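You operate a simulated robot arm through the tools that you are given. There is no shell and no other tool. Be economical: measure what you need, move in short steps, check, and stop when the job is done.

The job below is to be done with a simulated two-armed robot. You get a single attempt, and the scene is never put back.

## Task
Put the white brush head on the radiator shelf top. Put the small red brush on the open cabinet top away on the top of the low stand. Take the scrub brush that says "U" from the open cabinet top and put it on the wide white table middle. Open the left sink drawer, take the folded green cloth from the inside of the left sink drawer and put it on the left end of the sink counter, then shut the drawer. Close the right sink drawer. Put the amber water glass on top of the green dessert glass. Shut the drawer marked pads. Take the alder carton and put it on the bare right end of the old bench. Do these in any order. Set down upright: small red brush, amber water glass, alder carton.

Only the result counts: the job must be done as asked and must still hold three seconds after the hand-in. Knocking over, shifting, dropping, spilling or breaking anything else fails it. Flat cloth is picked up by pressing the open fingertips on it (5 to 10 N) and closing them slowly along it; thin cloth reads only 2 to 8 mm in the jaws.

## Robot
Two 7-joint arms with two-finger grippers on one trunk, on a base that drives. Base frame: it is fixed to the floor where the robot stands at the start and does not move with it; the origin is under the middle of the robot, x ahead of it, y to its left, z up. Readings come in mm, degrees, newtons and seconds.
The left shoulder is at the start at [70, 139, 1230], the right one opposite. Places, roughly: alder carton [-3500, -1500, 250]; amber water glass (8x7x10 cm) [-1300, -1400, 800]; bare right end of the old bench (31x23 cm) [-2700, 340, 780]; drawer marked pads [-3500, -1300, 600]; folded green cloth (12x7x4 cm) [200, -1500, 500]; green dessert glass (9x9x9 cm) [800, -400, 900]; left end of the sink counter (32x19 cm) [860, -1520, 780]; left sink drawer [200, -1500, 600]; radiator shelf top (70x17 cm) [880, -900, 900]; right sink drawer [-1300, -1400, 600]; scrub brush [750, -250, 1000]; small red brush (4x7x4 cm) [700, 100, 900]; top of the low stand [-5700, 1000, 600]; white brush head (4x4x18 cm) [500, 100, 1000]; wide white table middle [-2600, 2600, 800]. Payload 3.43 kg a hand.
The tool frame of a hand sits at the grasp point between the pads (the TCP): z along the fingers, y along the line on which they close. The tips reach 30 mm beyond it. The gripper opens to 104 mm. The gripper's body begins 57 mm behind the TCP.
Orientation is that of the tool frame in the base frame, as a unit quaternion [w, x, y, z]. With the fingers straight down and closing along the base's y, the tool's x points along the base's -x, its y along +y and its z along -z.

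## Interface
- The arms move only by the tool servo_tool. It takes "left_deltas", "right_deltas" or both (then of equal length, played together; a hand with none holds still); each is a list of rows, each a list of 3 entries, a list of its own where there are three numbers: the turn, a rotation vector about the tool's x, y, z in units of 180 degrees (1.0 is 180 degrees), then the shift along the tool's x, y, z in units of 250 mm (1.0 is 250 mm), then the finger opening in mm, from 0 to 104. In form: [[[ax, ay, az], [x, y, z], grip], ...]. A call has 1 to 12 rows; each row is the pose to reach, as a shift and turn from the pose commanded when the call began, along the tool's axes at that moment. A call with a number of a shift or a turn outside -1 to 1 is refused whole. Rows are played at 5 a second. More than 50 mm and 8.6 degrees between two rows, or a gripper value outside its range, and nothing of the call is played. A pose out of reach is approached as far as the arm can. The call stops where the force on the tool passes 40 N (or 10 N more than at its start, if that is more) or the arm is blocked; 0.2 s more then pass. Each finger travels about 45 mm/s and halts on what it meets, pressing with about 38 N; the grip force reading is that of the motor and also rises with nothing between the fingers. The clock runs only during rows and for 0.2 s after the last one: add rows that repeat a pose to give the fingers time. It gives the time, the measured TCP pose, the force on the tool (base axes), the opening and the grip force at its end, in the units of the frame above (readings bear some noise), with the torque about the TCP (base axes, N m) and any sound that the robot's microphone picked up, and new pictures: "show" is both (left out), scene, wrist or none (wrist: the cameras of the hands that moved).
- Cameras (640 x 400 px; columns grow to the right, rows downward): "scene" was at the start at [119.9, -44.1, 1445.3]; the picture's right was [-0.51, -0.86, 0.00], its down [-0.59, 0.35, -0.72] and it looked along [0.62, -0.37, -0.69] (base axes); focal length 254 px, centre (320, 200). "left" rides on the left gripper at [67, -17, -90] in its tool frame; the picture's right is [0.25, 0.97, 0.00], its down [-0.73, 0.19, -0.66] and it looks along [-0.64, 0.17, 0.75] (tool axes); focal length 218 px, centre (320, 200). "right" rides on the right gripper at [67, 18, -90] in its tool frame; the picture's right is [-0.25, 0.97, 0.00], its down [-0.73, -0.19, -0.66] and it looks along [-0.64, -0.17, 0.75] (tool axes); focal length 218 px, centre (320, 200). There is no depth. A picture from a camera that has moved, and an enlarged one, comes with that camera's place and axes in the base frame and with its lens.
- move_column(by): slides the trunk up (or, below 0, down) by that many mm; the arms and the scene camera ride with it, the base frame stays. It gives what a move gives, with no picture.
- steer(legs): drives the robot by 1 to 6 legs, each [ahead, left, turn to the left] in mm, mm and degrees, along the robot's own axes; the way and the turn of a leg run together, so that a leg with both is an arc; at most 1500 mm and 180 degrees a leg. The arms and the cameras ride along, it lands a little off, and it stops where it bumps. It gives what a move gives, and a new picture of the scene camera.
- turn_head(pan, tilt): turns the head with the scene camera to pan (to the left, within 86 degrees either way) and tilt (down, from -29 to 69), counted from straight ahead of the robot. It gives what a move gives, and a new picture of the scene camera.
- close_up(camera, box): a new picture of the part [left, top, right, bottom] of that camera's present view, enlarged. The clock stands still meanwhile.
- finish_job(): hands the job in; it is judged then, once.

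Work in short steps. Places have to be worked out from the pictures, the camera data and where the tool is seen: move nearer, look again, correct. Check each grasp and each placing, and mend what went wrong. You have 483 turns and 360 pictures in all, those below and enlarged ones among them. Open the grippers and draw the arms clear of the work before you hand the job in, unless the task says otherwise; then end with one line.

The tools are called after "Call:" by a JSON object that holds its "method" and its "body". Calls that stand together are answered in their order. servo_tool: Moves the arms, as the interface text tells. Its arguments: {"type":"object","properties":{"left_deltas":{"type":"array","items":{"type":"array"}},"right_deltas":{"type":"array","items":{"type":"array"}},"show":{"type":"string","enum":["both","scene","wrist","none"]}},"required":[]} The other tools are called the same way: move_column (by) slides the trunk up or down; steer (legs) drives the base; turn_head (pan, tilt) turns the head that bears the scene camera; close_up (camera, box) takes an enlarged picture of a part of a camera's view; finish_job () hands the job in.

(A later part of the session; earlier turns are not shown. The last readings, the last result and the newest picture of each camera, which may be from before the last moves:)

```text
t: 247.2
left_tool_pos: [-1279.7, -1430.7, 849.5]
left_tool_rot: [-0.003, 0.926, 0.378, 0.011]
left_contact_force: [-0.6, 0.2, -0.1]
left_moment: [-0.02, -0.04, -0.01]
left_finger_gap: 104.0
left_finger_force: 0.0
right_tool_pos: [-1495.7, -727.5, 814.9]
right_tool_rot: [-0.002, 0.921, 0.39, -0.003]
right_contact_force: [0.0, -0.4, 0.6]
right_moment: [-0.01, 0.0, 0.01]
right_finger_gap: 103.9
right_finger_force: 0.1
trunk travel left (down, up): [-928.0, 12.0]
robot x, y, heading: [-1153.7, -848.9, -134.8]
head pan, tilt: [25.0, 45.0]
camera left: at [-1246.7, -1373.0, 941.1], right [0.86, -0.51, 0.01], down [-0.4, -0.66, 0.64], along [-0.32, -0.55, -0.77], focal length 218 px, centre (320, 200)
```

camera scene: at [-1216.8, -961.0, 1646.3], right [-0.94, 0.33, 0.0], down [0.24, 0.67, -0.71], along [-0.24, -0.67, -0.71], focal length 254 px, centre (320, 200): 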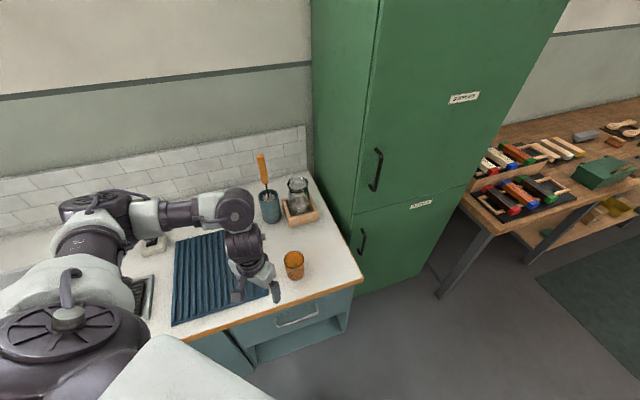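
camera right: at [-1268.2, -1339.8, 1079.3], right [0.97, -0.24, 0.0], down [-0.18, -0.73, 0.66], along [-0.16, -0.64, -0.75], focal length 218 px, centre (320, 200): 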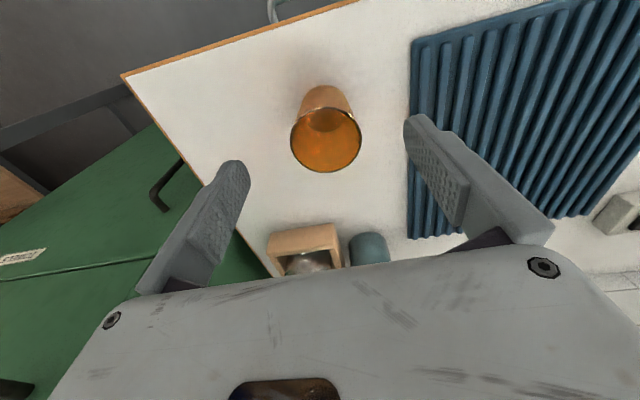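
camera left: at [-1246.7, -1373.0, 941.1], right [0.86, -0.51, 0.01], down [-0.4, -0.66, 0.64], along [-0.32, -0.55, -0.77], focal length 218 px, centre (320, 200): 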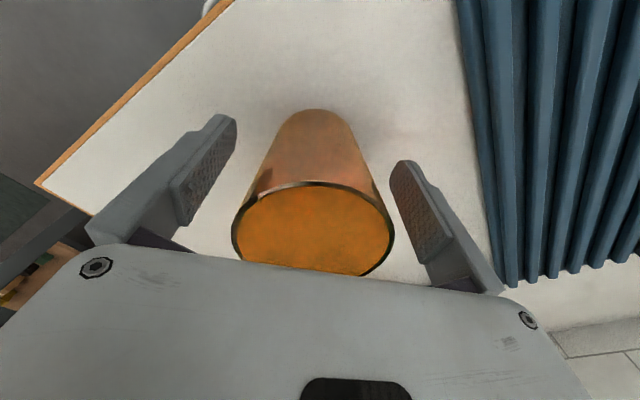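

Good. I close slowly on the glass.

Call:
{"method": "servo_tool", "body": {"left_deltas": [[[0, 0, 0], [0, 0, 0], 94], [[0, 0, 0], [0, 0, 0], 87], [[0, 0, 0], [0, 0, 0], 80], [[0, 0, 0], [0, 0, 0], 74], [[0, 0, 0], [0, 0, 0], 68], [[0, 0, 0], [0, 0, 0], 62], [[0, 0, 0], [0, 0, 0], 56], [[0, 0, 0], [0, 0, 0], 52], [[0, 0, 0], [0, 0, 0], 52], [[0, 0, 0], [0, 0, -0.1], 52], [[0, 0, 0], [0, 0, -0.24], 52], [[0, 0, 0], [0, 0, -0.24], 52]], "show": "wrist"}}

```text
t: 249.8
left_tool_pos: [-1280.3, -1432.7, 909.0]
left_tool_rot: [-0.003, 0.926, 0.378, 0.011]
left_contact_force: [-0.1, 0.6, -2.2]
left_moment: [0.0, -0.04, -0.02]
left_finger_gap: 64.9
left_finger_force: 38.1
right_tool_pos: [-1496.4, -727.6, 814.0]
right_tool_rot: [-0.001, 0.921, 0.39, -0.003]
right_contact_force: [-0.1, -0.3, -1.3]
right_moment: [0.03, 0.0, 0.01]
right_finger_gap: 103.9
right_finger_force: 0.0
trunk travel left (down, up): [-928.0, 12.0]
robot x, y, heading: [-1152.8, -844.9, -134.6]
head pan, tilt: [25.0, 45.0]
camera left: at [-1246.6, -1374.0, 1001.7], right [0.86, -0.51, 0.01], down [-0.4, -0.66, 0.64], along [-0.32, -0.55, -0.77], focal length 218 px, centre (320, 200)
```

left: 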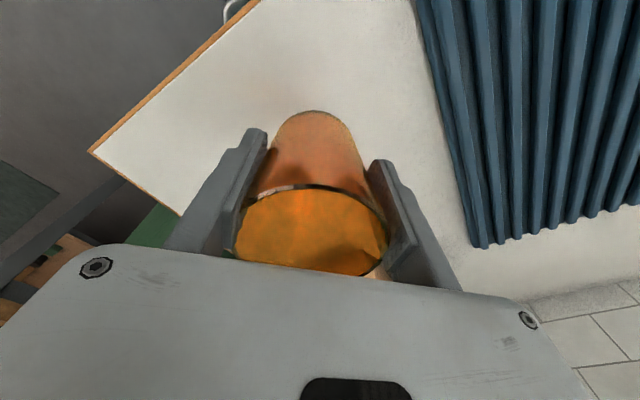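

The glass is held. I raise it, then turn around and drive toward the open cabinet.

Call:
{"method": "servo_tool", "body": {"left_deltas": [[[0, 0, 0], [0, 0, -0.15], 52], [[0, 0, 0], [0, 0, -0.3], 52], [[0, 0, 0], [0, 0, -0.45], 52], [[0, 0, 0], [0, 0, -0.6], 52], [[0, 0, 0], [0, 0, -0.6], 52]], "show": "none"}}

Call:
{"method": "steer", "body": {"legs": [[0, 0, 154.2], [726, -270, 0]]}}

```text
t: 251.0
left_tool_pos: [-1283.5, -1435.5, 1059.4]
left_tool_rot: [-0.004, 0.925, 0.379, 0.01]
left_contact_force: [0.1, -0.7, -1.6]
left_moment: [0.04, -0.04, -0.04]
left_finger_gap: 64.8
left_finger_force: 37.7
right_tool_pos: [-1495.8, -726.3, 814.2]
right_tool_rot: [-0.002, 0.921, 0.39, -0.003]
right_contact_force: [0.7, -0.7, -0.4]
right_moment: [-0.03, -0.01, 0.01]
right_finger_gap: 104.2
right_finger_force: 0.1
trunk travel left (down, up): [-928.0, 12.0]
robot x, y, heading: [-1154.6, -845.2, -134.6]
head pan, tilt: [25.0, 45.0]
```

```text
t: 261.6
left_tool_pos: [5.3, -396.1, 1059.8]
left_tool_rot: [-0.011, -0.154, 0.988, 0.0]
left_contact_force: [-0.7, 0.1, -2.3]
left_moment: [-0.01, 0.03, -0.01]
left_finger_gap: 63.7
left_finger_force: 38.1
right_tool_pos: [-123.8, -1123.8, 815.2]
right_tool_rot: [0.002, -0.165, 0.986, -0.003]
right_contact_force: [0.3, 0.9, 0.1]
right_moment: [0.01, 0.01, 0.01]
right_finger_gap: 104.0
right_finger_force: 0.1
trunk travel left (down, up): [-928.0, 12.0]
robot x, y, heading: [-375.5, -864.4, 19.0]
head pan, tilt: [25.0, 45.0]
camera scene: at [-271.2, -790.8, 1646.3], right [0.69, -0.72, 0.0], down [-0.51, -0.49, -0.71], along [0.51, 0.49, -0.71], focal length 254 px, centre (320, 200)
```

scene: 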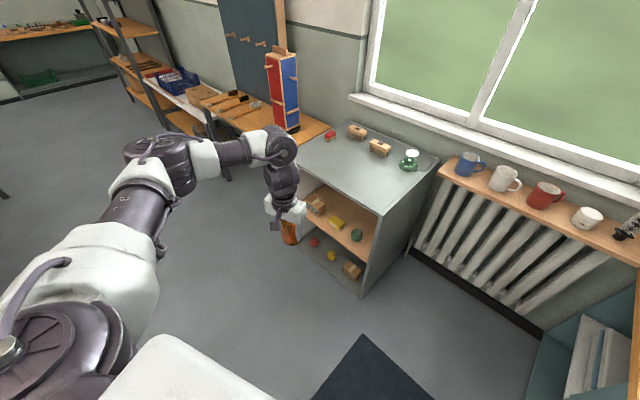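

I measure the dessert glass from here with a close-up.

Call:
{"method": "close_up", "body": {"camera": "scene", "box": [340, 120, 468, 200]}}

```text
5.00 times, centred on (404, 160) of scene
camera zoom: at [-271.2, -790.8, 1646.3], right [0.69, -0.72, 0.0], down [-0.51, -0.49, -0.71], along [0.51, 0.49, -0.71], focal length 1268 px, centre (-100, 400)
```

zoom: 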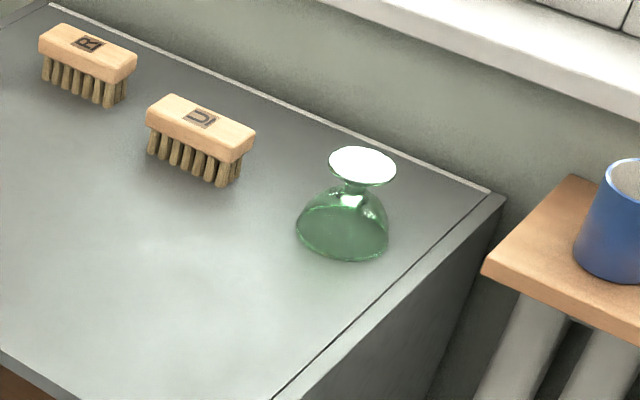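

The dessert glass stands upside-down with its flat foot on top, centre about (774, -401), top at about z 940. I approach, stopping short.

Call:
{"method": "steer", "body": {"legs": [[640, -235, 0]]}}

Call:
{"method": "close_up", "body": {"camera": "left", "box": [0, 0, 640, 400]}}

```text
t: 265.3
left_tool_pos: [687.3, -406.8, 1059.5]
left_tool_rot: [-0.012, -0.157, 0.988, -0.002]
left_contact_force: [0.1, 0.4, -1.3]
left_moment: [-0.03, 0.03, 0.0]
left_finger_gap: 63.8
left_finger_force: 37.5
right_tool_pos: [562.8, -1135.5, 814.1]
right_tool_rot: [0.002, -0.168, 0.986, -0.002]
right_contact_force: [0.4, -0.1, -0.2]
right_moment: [-0.01, -0.03, 0.02]
right_finger_gap: 104.0
right_finger_force: 0.2
trunk travel left (down, up): [-928.0, 12.0]
robot x, y, heading: [308.5, -877.2, 18.8]
head pan, tilt: [25.0, 45.0]
camera scene: at [413.5, -804.6, 1646.4], right [0.7, -0.72, 0.0], down [-0.51, -0.49, -0.71], along [0.51, 0.49, -0.71], focal length 254 px, centre (320, 200)
```

scene: 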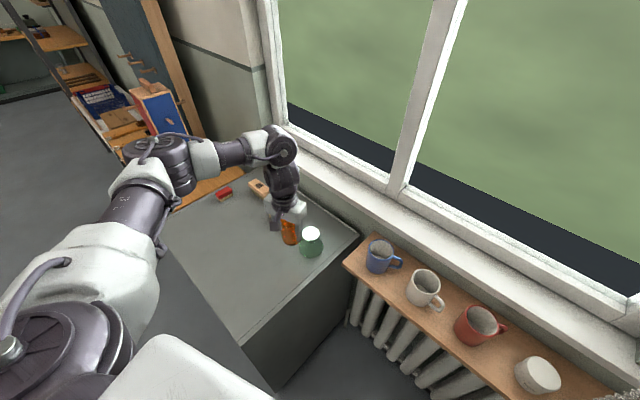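

```text
1.00 times, centred on (320, 200) of left (not enlarged: the box is as wide or as high as the picture)
camera zoom: at [630.2, -444.7, 1151.7], right [-0.54, 0.84, 0.01], down [0.65, 0.41, 0.64], along [0.54, 0.35, -0.77], focal length 218 px, centre (320, 200)
```

zoom: 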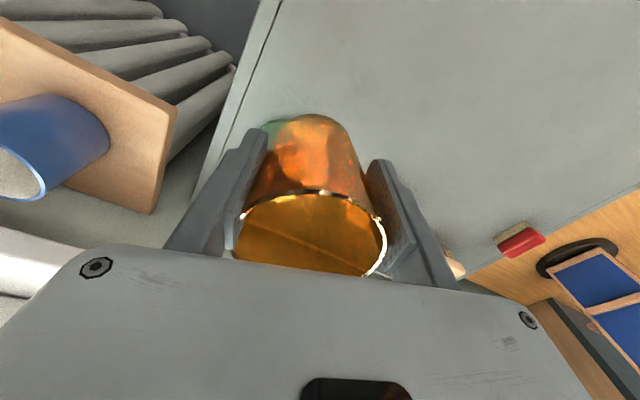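

Call:
{"method": "close_up", "body": {"camera": "scene", "box": [260, 190, 356, 250]}}

```text
6.67 times, centred on (308, 220) of scene
camera zoom: at [413.5, -804.6, 1646.4], right [0.7, -0.72, 0.0], down [-0.51, -0.49, -0.71], along [0.51, 0.49, -0.71], focal length 1691 px, centre (400, 67)
```

zoom: 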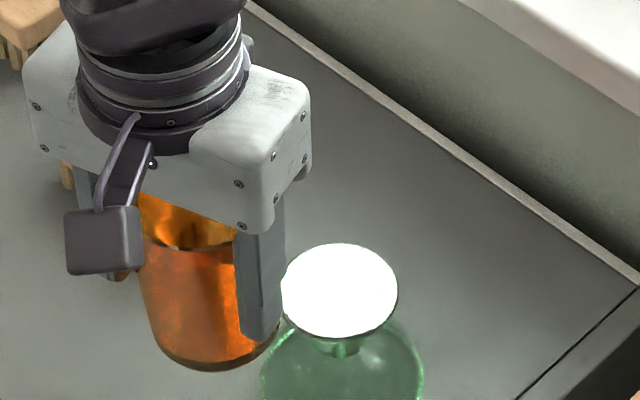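

I move the glass over the foot at this height (some 55 mm clearance) and check the alignment.

Call:
{"method": "servo_tool", "body": {"left_deltas": [[[0, 0, 0], [-0.12, -0.035, 0], 52], [[0, 0, 0], [-0.24, -0.07, 0], 52], [[0, 0, 0], [-0.354, -0.103, 0], 52], [[0, 0, 0], [-0.354, -0.103, 0], 52]], "show": "wrist"}}

Call:
{"method": "close_up", "body": {"camera": "scene", "box": [260, 190, 356, 250]}}

```text
t: 266.3
left_tool_pos: [779.5, -403.3, 1055.9]
left_tool_rot: [-0.011, -0.157, 0.987, -0.001]
left_contact_force: [-0.4, -0.4, -2.4]
left_moment: [-0.01, 0.02, -0.01]
left_finger_gap: 63.9
left_finger_force: 38.1
right_tool_pos: [564.5, -1135.6, 814.1]
right_tool_rot: [0.003, -0.169, 0.986, -0.002]
right_contact_force: [0.1, 0.0, -0.4]
right_moment: [0.01, -0.01, -0.03]
right_finger_gap: 104.2
right_finger_force: 0.0
trunk travel left (down, up): [-928.0, 12.0]
robot x, y, heading: [310.6, -874.5, 19.1]
head pan, tilt: [25.0, 45.0]
camera left: at [723.5, -441.9, 1149.2], right [-0.54, 0.84, 0.01], down [0.65, 0.41, 0.64], along [0.54, 0.35, -0.77], focal length 218 px, centre (320, 200)
```

left: 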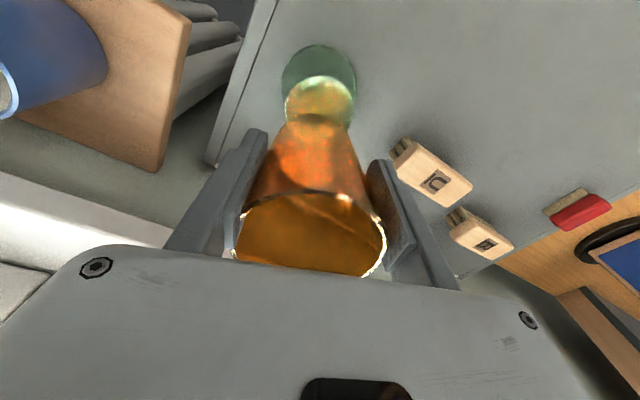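

```text
6.67 times, centred on (308, 220) of scene
camera zoom: at [414.2, -804.4, 1646.3], right [0.7, -0.72, 0.0], down [-0.51, -0.49, -0.71], along [0.51, 0.49, -0.71], focal length 1691 px, centre (400, 67)
```

zoom: 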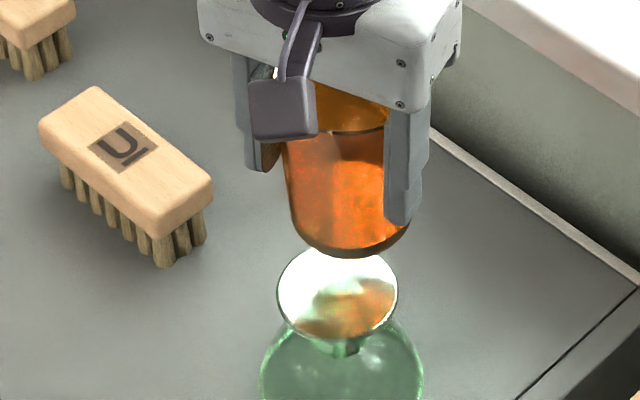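

The glass is slightly too far ahead. I correct about 10 mm back and lower 32 mm for a closer comparison.

Call:
{"method": "servo_tool", "body": {"left_deltas": [[[0, 0, 0], [0.04, 0.005, 0], 52], [[0, 0, 0], [0.04, 0.005, 0.04], 52], [[0, 0, 0], [0.04, 0.005, 0.08], 52], [[0, 0, 0], [0.04, 0.005, 0.128], 52], [[0, 0, 0], [0.04, 0.005, 0.128], 52]], "show": "wrist"}}

Call:
{"method": "close_up", "body": {"camera": "scene", "box": [268, 200, 348, 250]}}

```text
t: 267.5
left_tool_pos: [769.8, -407.0, 1024.4]
left_tool_rot: [-0.011, -0.157, 0.988, 0.0]
left_contact_force: [-0.8, 0.5, -2.1]
left_moment: [-0.05, 0.04, 0.0]
left_finger_gap: 63.9
left_finger_force: 38.6
right_tool_pos: [563.8, -1135.8, 814.9]
right_tool_rot: [0.003, -0.168, 0.986, -0.002]
right_contact_force: [0.3, -1.2, 0.0]
right_moment: [0.01, 0.01, 0.0]
right_finger_gap: 104.2
right_finger_force: 0.1
trunk travel left (down, up): [-928.0, 12.0]
robot x, y, heading: [307.8, -875.9, 19.0]
head pan, tilt: [25.0, 45.0]
camera left: at [712.4, -443.3, 1117.4], right [-0.54, 0.84, 0.01], down [0.65, 0.41, 0.64], along [0.54, 0.35, -0.77], focal length 218 px, centre (320, 200)
```

left: 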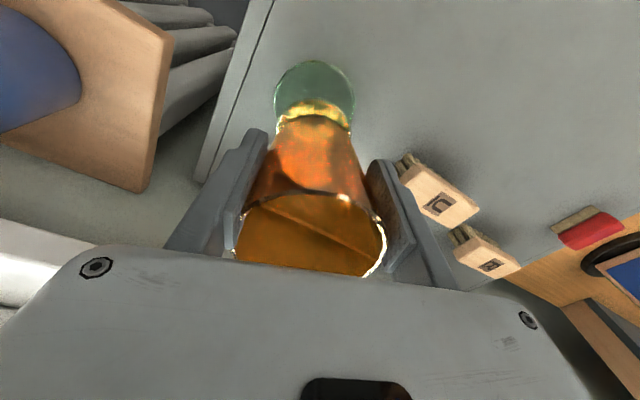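

```text
8.00 times, centred on (308, 225) of scene
camera zoom: at [414.8, -804.6, 1646.3], right [0.7, -0.72, 0.0], down [-0.51, -0.49, -0.71], along [0.51, 0.49, -0.71], focal length 2029 px, centre (416, 0)
```

zoom: 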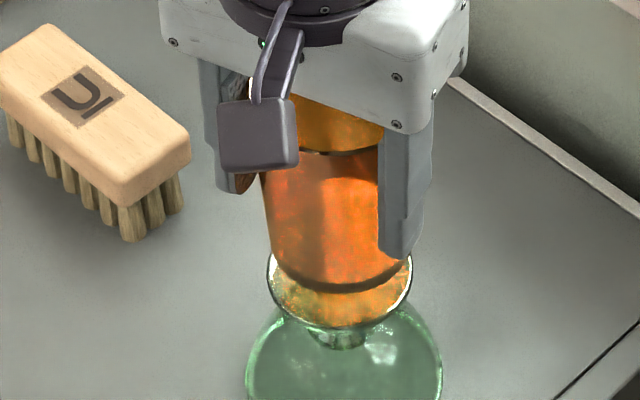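

Alignment looks within a few mm. I move 3 mm ahead and lower another 12 mm, then compare again.

Call:
{"method": "servo_tool", "body": {"left_deltas": [[[0, 0, 0], [-0.012, 0, 0.02], 52], [[0, 0, 0], [-0.012, 0, 0.048], 52], [[0, 0, 0], [-0.012, 0, 0.048], 52]], "show": "none"}}

Call:
{"method": "close_up", "body": {"camera": "scene", "box": [284, 212, 332, 242]}}

Call:
{"method": "close_up", "body": {"camera": "left", "box": [240, 50, 400, 150]}}

```text
t: 268.3
left_tool_pos: [771.7, -404.9, 1012.9]
left_tool_rot: [-0.011, -0.157, 0.988, -0.001]
left_contact_force: [-0.4, 0.2, -2.4]
left_moment: [-0.02, 0.03, 0.01]
left_finger_gap: 63.5
left_finger_force: 38.0
right_tool_pos: [564.1, -1135.1, 813.4]
right_tool_rot: [0.002, -0.168, 0.986, -0.003]
right_contact_force: [0.6, 0.0, -0.6]
right_moment: [0.02, 0.02, 0.02]
right_finger_gap: 104.0
right_finger_force: 0.0
trunk travel left (down, up): [-928.0, 12.0]
robot x, y, heading: [307.3, -874.8, 19.0]
head pan, tilt: [25.0, 45.0]
```

```text
13.33 times, centred on (308, 227) of scene
camera zoom: at [414.7, -804.6, 1646.3], right [0.7, -0.72, 0.0], down [-0.51, -0.49, -0.71], along [0.51, 0.49, -0.71], focal length 3382 px, centre (480, -160)
```

zoom: 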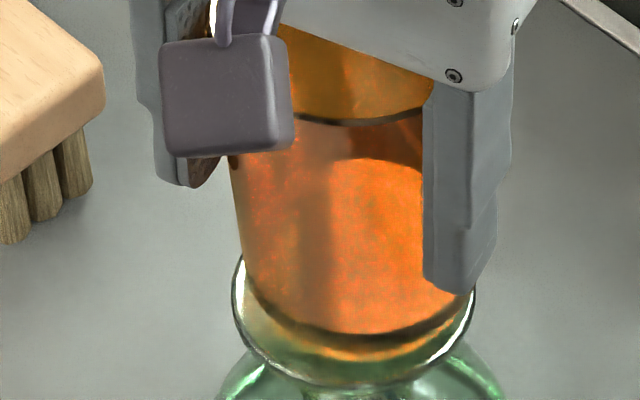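

```text
4.00 times, centred on (320, 100) of left
camera zoom: at [715.0, -442.4, 1105.1], right [-0.54, 0.84, 0.01], down [0.65, 0.41, 0.64], along [0.54, 0.35, -0.77], focal length 873 px, centre (320, 600)
```

zoom: 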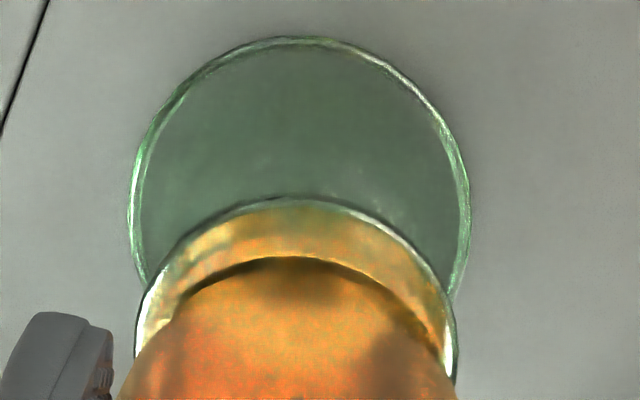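

Both close-ups show the glass centred within about 2–3 mm, some 11 mm above the foot. I lower slowly.

Call:
{"method": "servo_tool", "body": {"left_deltas": [[[0, 0, 0], [0.004, 0, 0.016], 52], [[0, 0, 0], [0.004, 0, 0.03], 52], [[0, 0, 0], [0.004, 0, 0.036], 52]], "show": "none"}}

Call:
{"method": "servo_tool", "body": {"left_deltas": [[[0, 0, 0], [0, 0, 0.004], 52], [[0, 0, 0], [0, 0, 0.008], 52]], "show": "none"}}

Call:
{"method": "close_up", "body": {"camera": "scene", "box": [284, 212, 332, 242]}}

```text
t: 269.1
left_tool_pos: [769.3, -406.5, 1008.1]
left_tool_rot: [-0.008, -0.157, 0.988, 0.001]
left_contact_force: [-0.1, 4.5, 28.2]
left_moment: [0.1, -0.25, -0.16]
left_finger_gap: 63.0
left_finger_force: 37.6
right_tool_pos: [561.7, -1138.2, 813.9]
right_tool_rot: [0.004, -0.169, 0.986, -0.001]
right_contact_force: [0.0, 0.0, 0.2]
right_moment: [0.01, 0.0, -0.02]
right_finger_gap: 103.8
right_finger_force: 0.1
trunk travel left (down, up): [-928.0, 12.0]
robot x, y, heading: [307.7, -877.4, 19.2]
head pan, tilt: [25.0, 45.0]
```

```text
t: 269.7
left_tool_pos: [767.4, -407.2, 1005.5]
left_tool_rot: [-0.009, -0.158, 0.987, 0.001]
left_contact_force: [-1.5, 3.8, 28.7]
left_moment: [0.07, -0.17, -0.16]
left_finger_gap: 62.5
left_finger_force: 37.4
right_tool_pos: [561.7, -1137.9, 814.9]
right_tool_rot: [0.004, -0.168, 0.986, -0.002]
right_contact_force: [-0.4, -0.3, -0.4]
right_moment: [-0.01, -0.01, 0.0]
right_finger_gap: 104.1
right_finger_force: 0.0
trunk travel left (down, up): [-928.0, 12.0]
robot x, y, heading: [310.5, -876.4, 19.4]
head pan, tilt: [25.0, 45.0]
```

```text
13.33 times, centred on (308, 227) of scene
camera zoom: at [410.3, -808.1, 1646.8], right [0.7, -0.72, 0.0], down [-0.51, -0.49, -0.71], along [0.51, 0.49, -0.7], focal length 3382 px, centre (480, -160)
```

zoom: 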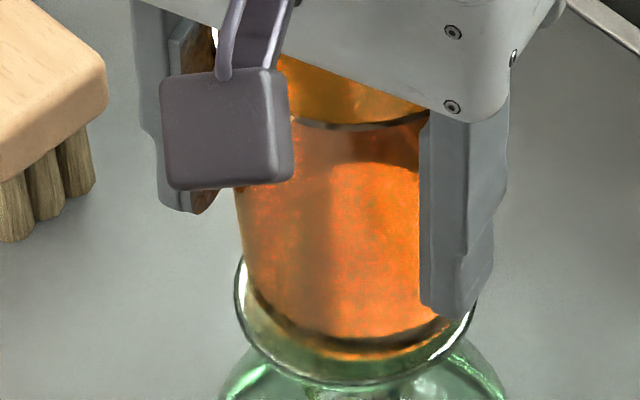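

The base is already on the foot (contact at TCP about 1008, 28 N). I relieve the pressure before releasing.

Call:
{"method": "servo_tool", "body": {"left_deltas": [[[0, 0, 0], [0, 0, -0.008], 52], [[0, 0, 0], [0, 0, -0.012], 52]], "show": "none"}}

```text
t: 270.3
left_tool_pos: [768.0, -407.4, 1005.8]
left_tool_rot: [-0.011, -0.158, 0.987, 0.0]
left_contact_force: [-0.8, 1.7, 9.9]
left_moment: [0.02, -0.26, 0.01]
left_finger_gap: 62.3
left_finger_force: 38.0
right_tool_pos: [563.2, -1136.5, 814.7]
right_tool_rot: [0.003, -0.169, 0.986, -0.001]
right_contact_force: [0.5, -0.2, -0.6]
right_moment: [0.01, 0.01, -0.03]
right_finger_gap: 104.0
right_finger_force: 0.0
trunk travel left (down, up): [-928.0, 12.0]
robot x, y, heading: [307.7, -875.6, 19.0]
head pan, tilt: [25.0, 45.0]
```

Call:
{"method": "servo_tool", "body": {"left_deltas": [[[0, 0, 0], [0, 0, -0.005], 52], [[0, 0, 0], [0, 0, -0.005], 52]], "show": "none"}}

Call:
{"method": "close_up", "body": {"camera": "left", "box": [240, 50, 400, 150]}}

Call:
{"method": "close_up", "body": {"camera": "scene", "box": [268, 200, 348, 250]}}

```text
t: 270.9
left_tool_pos: [769.5, -405.4, 1006.0]
left_tool_rot: [-0.012, -0.158, 0.987, 0.0]
left_contact_force: [-0.1, 0.6, -3.1]
left_moment: [-0.01, 0.02, 0.01]
left_finger_gap: 62.5
left_finger_force: 37.4
right_tool_pos: [563.5, -1136.6, 813.9]
right_tool_rot: [0.002, -0.168, 0.986, -0.002]
right_contact_force: [-0.6, -0.2, 0.3]
right_moment: [0.0, 0.01, -0.01]
right_finger_gap: 104.0
right_finger_force: 0.1
trunk travel left (down, up): [-928.0, 12.0]
robot x, y, heading: [307.2, -878.1, 19.1]
head pan, tilt: [25.0, 45.0]
```

```text
4.00 times, centred on (320, 100) of left
camera zoom: at [713.0, -443.6, 1098.5], right [-0.54, 0.84, 0.01], down [0.65, 0.41, 0.64], along [0.53, 0.35, -0.77], focal length 873 px, centre (320, 600)
```

zoom: 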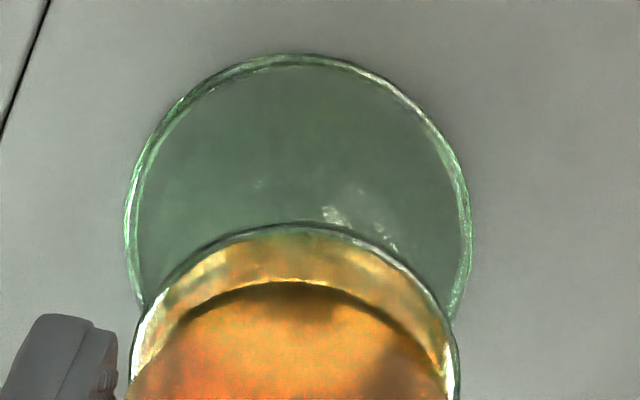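

```text
8.00 times, centred on (308, 225) of scene
camera zoom: at [414.8, -805.0, 1646.1], right [0.7, -0.72, 0.0], down [-0.51, -0.49, -0.71], along [0.51, 0.49, -0.71], focal length 2029 px, centre (416, 0)
```

zoom: 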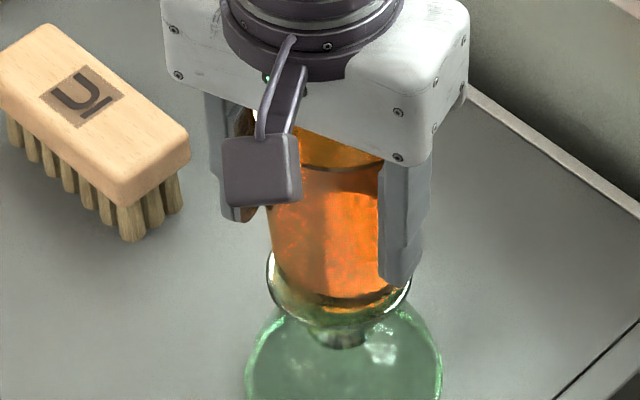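

At the contact point. I lower half a millimetre and open slowly.

Call:
{"method": "servo_tool", "body": {"left_deltas": [[[0, 0, 0], [0, 0, 0.002], 58], [[0, 0, 0], [0, 0, 0.002], 62], [[0, 0, 0], [0, 0, 0.002], 64], [[0, 0, 0], [0, 0, 0.002], 66], [[0, 0, 0], [0, 0, 0.002], 69], [[0, 0, 0], [0, 0, 0.002], 74], [[0, 0, 0], [0, 0, 0.002], 82], [[0, 0, 0], [0, 0, 0.002], 92], [[0, 0, 0], [0, 0, 0.002], 100], [[0, 0, 0], [0, 0, 0.002], 100]], "show": "both"}}

```text
t: 273.1
left_tool_pos: [770.3, -405.8, 1005.1]
left_tool_rot: [-0.012, -0.158, 0.987, 0.0]
left_contact_force: [0.0, -0.5, 0.7]
left_moment: [-0.02, -0.03, -0.03]
left_finger_gap: 99.9
left_finger_force: 0.0
right_tool_pos: [563.7, -1134.7, 813.6]
right_tool_rot: [0.002, -0.168, 0.986, -0.002]
right_contact_force: [0.0, -0.2, 0.2]
right_moment: [0.0, -0.03, 0.02]
right_finger_gap: 103.8
right_finger_force: 0.1
trunk travel left (down, up): [-928.0, 12.0]
robot x, y, heading: [311.2, -881.2, 19.0]
head pan, tilt: [25.0, 45.0]
camera scene: at [414.6, -805.0, 1646.3], right [0.7, -0.72, 0.0], down [-0.51, -0.49, -0.71], along [0.51, 0.49, -0.71], focal length 254 px, centre (320, 200)
camera left: at [713.6, -443.2, 1098.7], right [-0.54, 0.84, 0.01], down [0.65, 0.41, 0.64], along [0.54, 0.35, -0.77], focal length 218 px, centre (320, 200)
```

scene: 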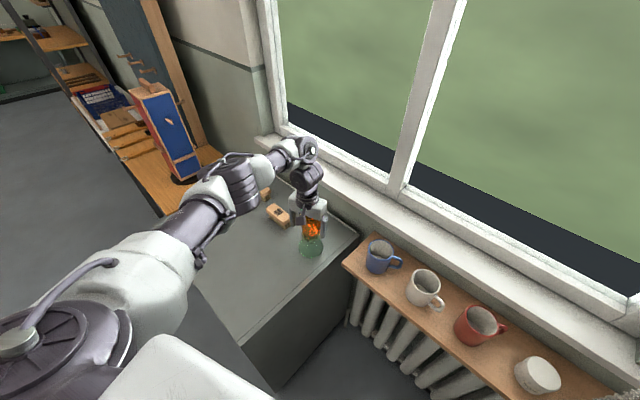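
left: 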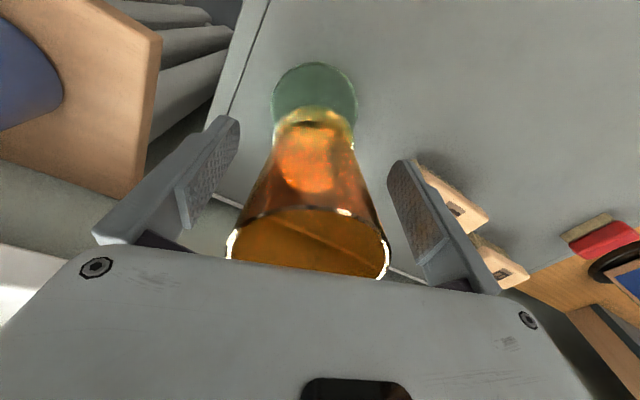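

Standing on the foot. I rise straight up.

Call:
{"method": "servo_tool", "body": {"left_deltas": [[[0, 0, 0], [0, 0, -0.06], 104], [[0, 0, 0], [0, 0, -0.16], 104], [[0, 0, 0], [0, 0, -0.3], 104], [[0, 0, 0], [0, 0, -0.46], 104], [[0, 0, 0], [0.0, 0, -0.56], 104]], "show": "both"}}

```text
t: 274.3
left_tool_pos: [773.3, -406.4, 1146.6]
left_tool_rot: [-0.012, -0.158, 0.987, 0.0]
left_contact_force: [0.1, -0.4, 0.6]
left_moment: [0.0, -0.01, -0.01]
left_finger_gap: 104.2
left_finger_force: 0.0
right_tool_pos: [565.1, -1135.9, 813.0]
right_tool_rot: [0.001, -0.168, 0.986, -0.001]
right_contact_force: [-0.2, -0.9, -0.3]
right_moment: [0.0, -0.01, 0.01]
right_finger_gap: 103.6
right_finger_force: 0.2
trunk travel left (down, up): [-928.0, 12.0]
robot x, y, heading: [310.7, -877.4, 19.3]
head pan, tilt: [25.0, 45.0]
camera scene: at [414.2, -805.7, 1646.3], right [0.7, -0.72, 0.0], down [-0.51, -0.49, -0.71], along [0.51, 0.49, -0.71], focal length 254 px, centre (320, 200)
camera left: at [716.2, -444.6, 1239.4], right [-0.54, 0.84, 0.01], down [0.65, 0.41, 0.64], along [0.53, 0.35, -0.77], focal length 218 px, centre (320, 200)
```

scene: 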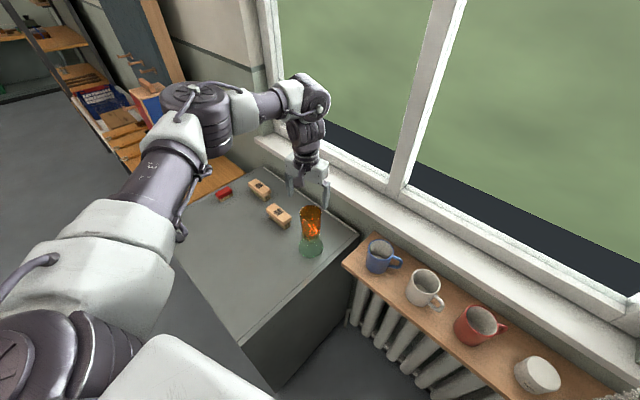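
left: 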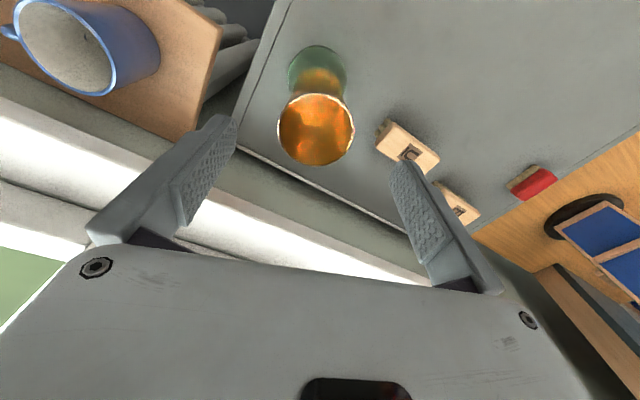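

The amber glass stands on the green one. Next the "U" brush at about (759, -232): I turn left and drive a little so the left hand comes above it.

Call:
{"method": "steer", "body": {"legs": [[0, 0, 14], [138, -39, 0]]}}

Call:
{"method": "close_up", "body": {"camera": "left", "box": [0, 0, 640, 400]}}

```text
t: 276.5
left_tool_pos: [778.4, -272.0, 1145.6]
left_tool_rot: [-0.012, -0.272, 0.962, -0.001]
left_contact_force: [-0.1, 0.5, -0.5]
left_moment: [-0.04, -0.02, 0.01]
left_finger_gap: 104.2
left_finger_force: 0.2
right_tool_pos: [734.3, -1033.0, 813.0]
right_tool_rot: [-0.008, -0.286, 0.958, -0.001]
right_contact_force: [1.1, 1.1, -0.3]
right_moment: [-0.01, 0.05, 0.0]
right_finger_gap: 103.9
right_finger_force: 0.0
trunk travel left (down, up): [-928.0, 12.0]
robot x, y, heading: [435.2, -836.6, 32.6]
head pan, tilt: [25.0, 45.0]
stopped in leg 2: the robot was blocked; the commanded pose is now the measured one
camera scene: at [522.6, -743.4, 1646.1], right [0.84, -0.54, 0.0], down [-0.38, -0.6, -0.71], along [0.38, 0.6, -0.71], focal length 254 px, centre (320, 200)
```

scene: 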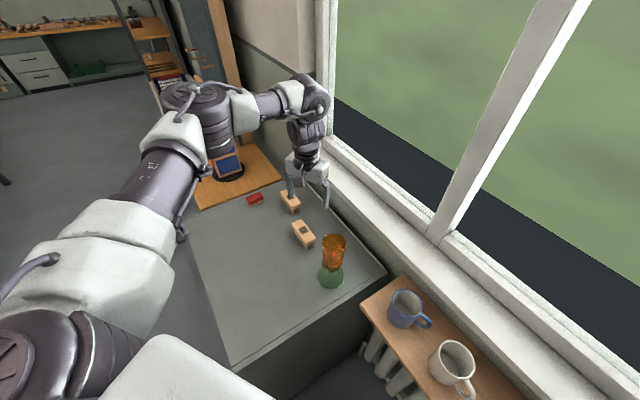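

```text
1.00 times, centred on (320, 200) of left (not enlarged: the box is as wide or as high as the picture)
camera zoom: at [732.2, -322.5, 1238.2], right [-0.72, 0.69, 0.01], down [0.53, 0.55, 0.64], along [0.44, 0.47, -0.77], focal length 218 px, centre (320, 200)
```

zoom: 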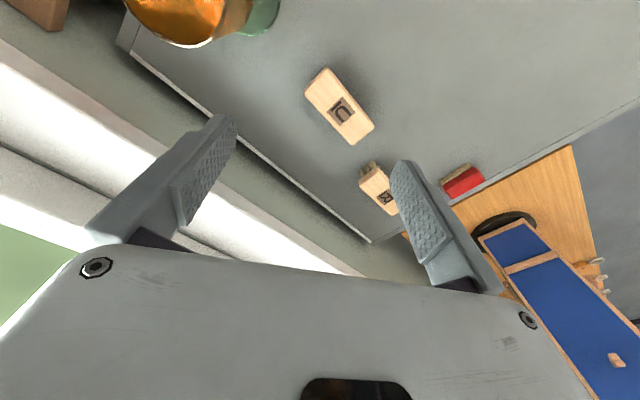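

The drive was blocked – the right hand is likely against the radiator shelf front. I back off 40 mm and look there.

Call:
{"method": "steer", "body": {"legs": [[-45, 0, 0]]}}

Call:
{"method": "turn_head", "body": {"pan": -50, "tilt": 45}}

```text
t: 277.4
left_tool_pos: [748.4, -291.2, 1141.6]
left_tool_rot: [-0.015, -0.273, 0.962, -0.004]
left_contact_force: [0.4, 1.6, -1.5]
left_moment: [-0.06, 0.03, -0.01]
left_finger_gap: 103.8
left_finger_force: 0.1
right_tool_pos: [703.5, -1053.3, 811.6]
right_tool_rot: [-0.01, -0.286, 0.958, -0.002]
right_contact_force: [0.5, 1.0, -0.6]
right_moment: [0.0, 0.1, -0.02]
right_finger_gap: 103.9
right_finger_force: 0.1
trunk travel left (down, up): [-928.0, 12.0]
robot x, y, heading: [405.3, -860.3, 32.6]
head pan, tilt: [25.0, 45.0]
camera scene: at [495.4, -760.2, 1645.1], right [0.84, -0.54, 0.0], down [-0.38, -0.6, -0.7], along [0.37, 0.59, -0.71], focal length 254 px, centre (320, 200)
```

scene: 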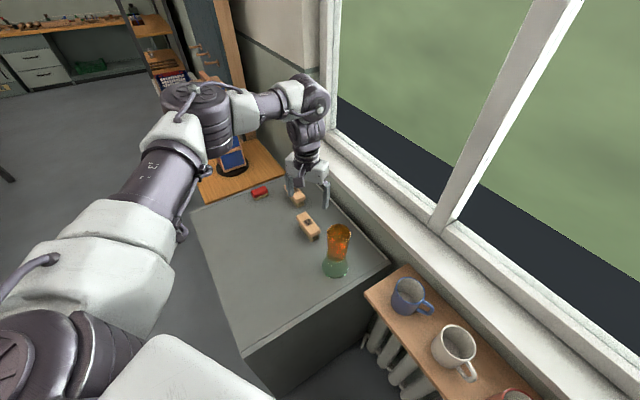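

```text
t: 278.9
left_tool_pos: [740.5, -296.1, 1146.4]
left_tool_rot: [-0.011, -0.272, 0.962, -0.001]
left_contact_force: [-0.2, 0.3, 0.3]
left_moment: [0.04, -0.02, 0.01]
left_finger_gap: 104.0
left_finger_force: 0.1
right_tool_pos: [698.7, -1055.5, 813.2]
right_tool_rot: [-0.006, -0.286, 0.958, 0.0]
right_contact_force: [-0.3, 0.2, -0.4]
right_moment: [0.01, 0.01, -0.02]
right_finger_gap: 104.0
right_finger_force: 0.1
trunk travel left (down, up): [-928.0, 12.0]
robot x, y, heading: [400.2, -860.6, 32.6]
head pan, tilt: [-50.0, 45.0]
camera scene: at [518.5, -860.4, 1646.4], right [-0.3, -0.95, 0.0], down [-0.67, 0.21, -0.71], along [0.68, -0.21, -0.71], focal length 254 px, centre (320, 200)
```

scene: 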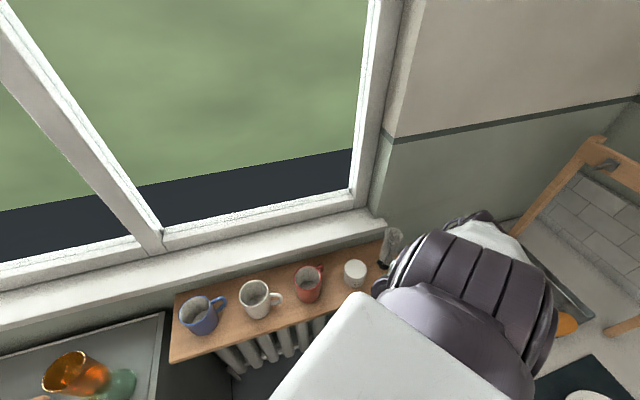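

Call:
{"method": "close_up", "body": {"camera": "scene", "box": [330, 215, 426, 275]}}

```text
6.67 times, centred on (378, 245) of scene
camera zoom: at [518.5, -860.4, 1646.4], right [-0.3, -0.95, 0.0], down [-0.67, 0.21, -0.71], along [0.68, -0.21, -0.71], focal length 1691 px, centre (-67, -100)
```

zoom: 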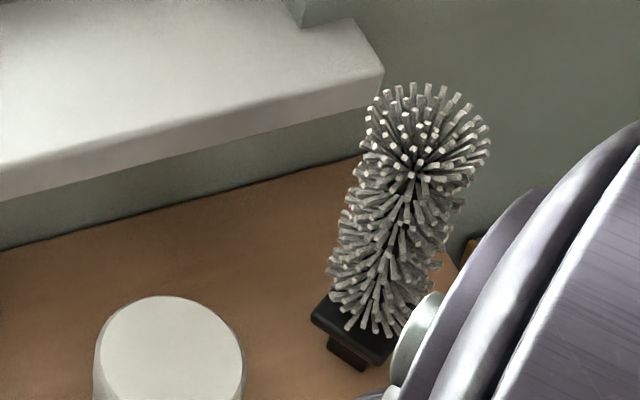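

All is intact. The U brush lies along y at about (774, -233). I yaw the left hand to close across it, keeping height, and extend toward it.

Call:
{"method": "servo_tool", "body": {"left_deltas": [[[0, 0, -0.045], [0, 0, 0], 104], [[0, 0, -0.09], [0, 0, 0], 104], [[0, 0, -0.135], [0, 0, 0], 104], [[0, 0, -0.18], [0, 0, 0], 104], [[0, 0, -0.225], [0, 0, 0], 104], [[0, 0, -0.27], [0, 0, 0], 104], [[0, 0, -0.31], [0, 0, 0], 104], [[0, 0, -0.31], [0, 0, 0], 104]], "show": "none"}}

Call:
{"method": "move_column", "body": {"by": -60}}

Call:
{"method": "turn_head", "body": {"pan": 25, "tilt": 42}}

```text
t: 280.7
left_tool_pos: [749.2, -286.1, 1141.8]
left_tool_rot: [-0.012, -0.691, 0.723, 0.004]
left_contact_force: [-0.3, -0.3, 0.0]
left_moment: [0.01, -0.02, 0.0]
left_finger_gap: 103.8
left_finger_force: 0.1
left hand out of reach, approached as far as the arm can: row 7, 8
right_tool_pos: [698.9, -1055.2, 813.8]
right_tool_rot: [-0.007, -0.286, 0.958, -0.001]
right_contact_force: [-0.4, -0.5, -0.2]
right_moment: [0.02, -0.02, -0.02]
right_finger_gap: 103.7
right_finger_force: 0.0
trunk travel left (down, up): [-928.0, 12.0]
robot x, y, heading: [396.3, -860.8, 32.6]
head pan, tilt: [-50.0, 45.0]
```

```text
t: 281.7
left_tool_pos: [747.8, -286.2, 1082.9]
left_tool_rot: [-0.013, -0.69, 0.723, 0.003]
left_contact_force: [-0.6, 0.8, -0.1]
left_moment: [-0.02, 0.04, -0.02]
left_finger_gap: 104.0
left_finger_force: 0.0
right_tool_pos: [698.0, -1055.2, 754.4]
right_tool_rot: [-0.006, -0.287, 0.958, -0.002]
right_contact_force: [-0.4, 0.2, 0.0]
right_moment: [-0.01, 0.0, -0.01]
right_finger_gap: 103.8
right_finger_force: 0.1
trunk travel left (down, up): [-868.0, 72.0]
robot x, y, heading: [397.7, -858.6, 32.7]
head pan, tilt: [-50.0, 45.0]
```

```text
t: 283.2
left_tool_pos: [746.9, -285.7, 1084.0]
left_tool_rot: [-0.012, -0.69, 0.724, 0.003]
left_contact_force: [-0.2, 0.2, -0.5]
left_moment: [-0.03, 0.01, 0.03]
left_finger_gap: 104.2
left_finger_force: 0.2
right_tool_pos: [699.0, -1055.1, 754.0]
right_tool_rot: [-0.007, -0.287, 0.958, -0.002]
right_contact_force: [-0.2, 0.5, 0.6]
right_moment: [-0.03, 0.03, 0.02]
right_finger_gap: 104.0
right_finger_force: 0.0
trunk travel left (down, up): [-868.0, 72.0]
robot x, y, heading: [402.0, -860.2, 32.4]
head pan, tilt: [25.0, 42.0]
camera scene: at [486.6, -765.1, 1590.6], right [0.84, -0.54, 0.0], down [-0.36, -0.56, -0.74], along [0.4, 0.63, -0.67], focal length 254 px, centre (320, 200)
```

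scene: 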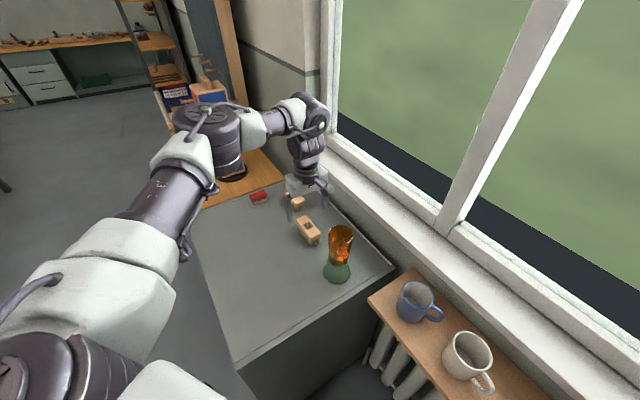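

Now I move over the brush and look.

Call:
{"method": "servo_tool", "body": {"left_deltas": [[[0, 0, 0], [-0.1, -0.05, 0], 104], [[0, 0, 0], [-0.217, -0.098, 0], 104], [[0, 0, 0], [-0.217, -0.098, 0], 104]], "show": "wrist"}}

```text
t: 284.0
left_tool_pos: [771.9, -234.6, 1082.3]
left_tool_rot: [-0.01, -0.69, 0.723, 0.003]
left_contact_force: [-1.2, 0.4, -0.9]
left_moment: [-0.02, -0.02, -0.02]
left_finger_gap: 103.9
left_finger_force: 0.1
right_tool_pos: [697.7, -1054.4, 754.5]
right_tool_rot: [-0.006, -0.286, 0.958, -0.002]
right_contact_force: [0.3, -0.2, -0.3]
right_moment: [0.01, -0.01, -0.01]
right_finger_gap: 104.1
right_finger_force: 0.0
trunk travel left (down, up): [-868.0, 72.0]
robot x, y, heading: [401.5, -862.2, 32.5]
head pan, tilt: [25.0, 42.0]
camera left: at [788.3, -300.8, 1173.4], right [-0.98, -0.21, 0.02], down [-0.15, 0.75, 0.65], along [-0.15, 0.63, -0.76], focal length 218 px, centre (320, 200)
```

left: 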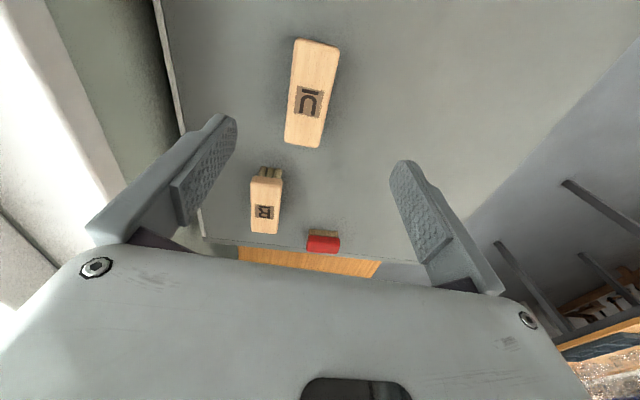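

Well placed. I correct a few mm and lower with the column to just above the brush.

Call:
{"method": "servo_tool", "body": {"left_deltas": [[[0, 0, 0], [-0.024, -0.032, 0], 80], [[0, 0, 0], [-0.024, -0.032, 0], 80], [[0, 0, 0], [-0.024, -0.032, 0], 80]], "show": "none"}}

Call:
{"method": "move_column", "body": {"by": -130}}

Call:
{"method": "close_up", "body": {"camera": "left", "box": [0, 0, 640, 400]}}

Call:
{"method": "close_up", "body": {"camera": "scene", "box": [0, 0, 640, 400]}}

```text
t: 284.8
left_tool_pos: [781.5, -229.7, 1081.1]
left_tool_rot: [-0.011, -0.69, 0.724, 0.003]
left_contact_force: [0.6, -0.1, 0.0]
left_moment: [-0.03, 0.01, 0.0]
left_finger_gap: 80.2
left_finger_force: 0.1
right_tool_pos: [698.4, -1054.9, 753.1]
right_tool_rot: [-0.007, -0.287, 0.958, -0.001]
right_contact_force: [-0.4, -0.3, 0.3]
right_moment: [0.02, 0.02, 0.03]
right_finger_gap: 103.9
right_finger_force: 0.0
trunk travel left (down, up): [-868.0, 72.0]
robot x, y, heading: [400.2, -863.6, 32.6]
head pan, tilt: [25.0, 42.0]
```

```text
t: 286.4
left_tool_pos: [782.1, -230.0, 952.0]
left_tool_rot: [-0.012, -0.69, 0.724, 0.002]
left_contact_force: [0.0, 0.3, 0.1]
left_moment: [-0.05, 0.03, -0.01]
left_finger_gap: 80.1
left_finger_force: 0.2
right_tool_pos: [698.0, -1055.6, 623.4]
right_tool_rot: [-0.007, -0.286, 0.958, -0.002]
right_contact_force: [-0.8, -0.5, 0.1]
right_moment: [0.03, -0.01, -0.01]
right_finger_gap: 104.0
right_finger_force: 0.1
trunk travel left (down, up): [-738.0, 202.0]
robot x, y, heading: [402.6, -862.2, 32.7]
head pan, tilt: [25.0, 42.0]
```

```text
1.00 times, centred on (320, 200) of left (not enlarged: the box is as wide or as high as the picture)
camera zoom: at [797.6, -297.2, 1042.8], right [-0.98, -0.21, 0.02], down [-0.14, 0.74, 0.65], along [-0.15, 0.63, -0.76], focal length 218 px, centre (320, 200)
```

zoom: 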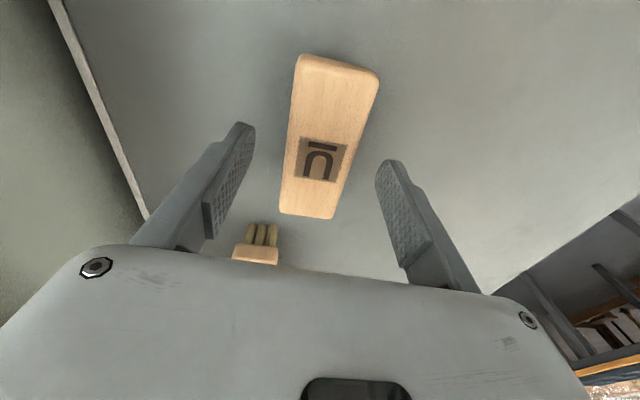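

```text
1.00 times, centred on (320, 200) of scene (not enlarged: the box is as wide or as high as the picture)
camera zoom: at [486.3, -765.1, 1460.7], right [0.84, -0.54, 0.0], down [-0.36, -0.57, -0.74], along [0.4, 0.63, -0.67], focal length 254 px, centre (320, 200)
```

zoom: 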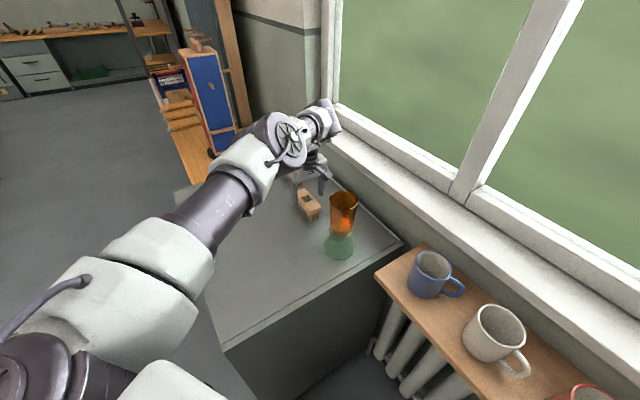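

Aligned. I lower 48 mm and close.

Call:
{"method": "servo_tool", "body": {"left_deltas": [[[0, 0, 0], [0, 0, 0.08], 80], [[0, 0, 0], [0, 0, 0.16], 80], [[0, 0, 0], [0, 0, 0.2], 80], [[0, 0, 0], [0, 0, 0.2], 65], [[0, 0, 0], [0, 0, 0.2], 52], [[0, 0, 0], [0, 0, 0.2], 42], [[0, 0, 0], [0, 0, 0.2], 34], [[0, 0, 0], [0, 0, 0.2], 30], [[0, 0, 0], [0, 0, 0.2], 30]], "show": "wrist"}}

```text
t: 288.4
left_tool_pos: [781.5, -231.1, 901.4]
left_tool_rot: [-0.01, -0.69, 0.724, 0.002]
left_contact_force: [-0.3, 0.8, 0.5]
left_moment: [-0.01, 0.01, -0.01]
left_finger_gap: 45.3
left_finger_force: 38.3
right_tool_pos: [698.8, -1055.1, 624.4]
right_tool_rot: [-0.007, -0.287, 0.958, -0.002]
right_contact_force: [-0.2, -0.1, 0.8]
right_moment: [-0.03, -0.03, 0.03]
right_finger_gap: 104.1
right_finger_force: 0.0
trunk travel left (down, up): [-738.0, 202.0]
robot x, y, heading: [403.4, -860.9, 32.8]
head pan, tilt: [25.0, 42.0]
camera left: at [796.5, -298.6, 992.4], right [-0.98, -0.21, 0.02], down [-0.14, 0.74, 0.65], along [-0.15, 0.64, -0.76], focal length 218 px, centre (320, 200)
```

left: 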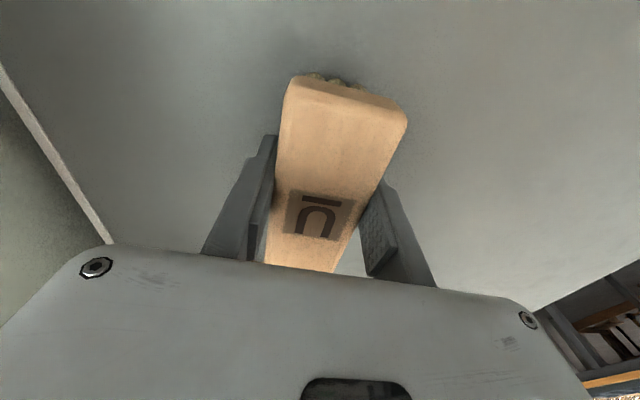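

Gripped (45 mm). I lift straight up with the column.

Call:
{"method": "move_column", "body": {"by": 200}}

Call:
{"method": "close_up", "body": {"camera": "scene", "box": [0, 0, 640, 400]}}

```text
t: 290.5
left_tool_pos: [780.4, -230.2, 1100.8]
left_tool_rot: [-0.01, -0.69, 0.723, 0.002]
left_contact_force: [-0.5, -0.3, -1.0]
left_moment: [-0.01, 0.01, 0.01]
left_finger_gap: 45.3
left_finger_force: 38.5
right_tool_pos: [699.6, -1056.9, 823.1]
right_tool_rot: [-0.007, -0.287, 0.958, -0.001]
right_contact_force: [0.7, 0.1, -0.3]
right_moment: [-0.02, -0.02, 0.01]
right_finger_gap: 104.3
right_finger_force: 0.1
trunk travel left (down, up): [-938.0, 2.0]
robot x, y, heading: [401.8, -861.3, 32.4]
head pan, tilt: [25.0, 42.0]
```

```text
1.00 times, centred on (320, 200) of scene (not enlarged: the box is as wide or as high as the picture)
camera zoom: at [486.8, -764.8, 1660.5], right [0.84, -0.54, 0.0], down [-0.36, -0.57, -0.74], along [0.4, 0.63, -0.67], focal length 254 px, centre (320, 200)
```

zoom: 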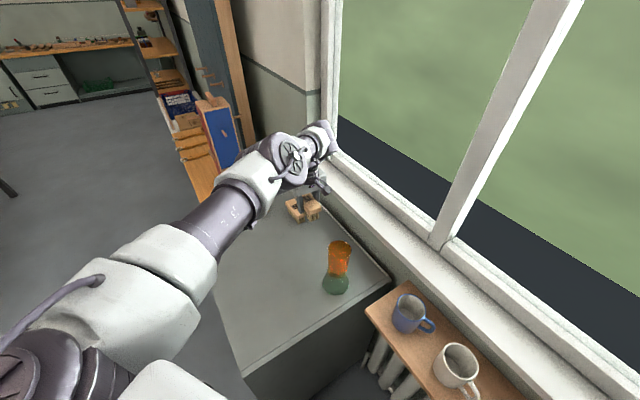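

I withdraw by driving straight toward -x, away from the shelf and past the stacked glasses.

Call:
{"method": "steer", "body": {"legs": [[-455, 290, 0]]}}

```text
t: 293.6
left_tool_pos: [248.3, -231.9, 1101.2]
left_tool_rot: [-0.01, -0.689, 0.724, 0.003]
left_contact_force: [-0.4, 0.4, -1.7]
left_moment: [0.01, 0.02, -0.03]
left_finger_gap: 45.2
left_finger_force: 37.6
right_tool_pos: [165.6, -1056.1, 822.8]
right_tool_rot: [-0.007, -0.285, 0.958, 0.0]
right_contact_force: [-0.6, 0.5, 0.4]
right_moment: [-0.01, 0.02, 0.0]
right_finger_gap: 103.9
right_finger_force: 0.1
trunk travel left (down, up): [-938.0, 2.0]
robot x, y, heading: [-134.9, -864.1, 32.4]
head pan, tilt: [25.0, 42.0]
camera scene: at [-45.4, -766.0, 1660.4], right [0.84, -0.54, 0.0], down [-0.36, -0.56, -0.74], along [0.4, 0.63, -0.67], focal length 254 px, centre (320, 200)
```

scene: 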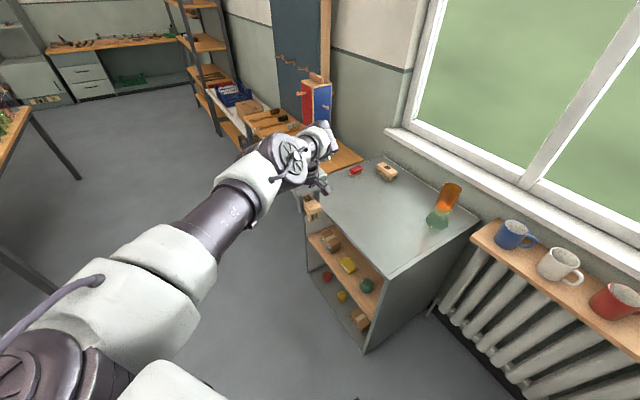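

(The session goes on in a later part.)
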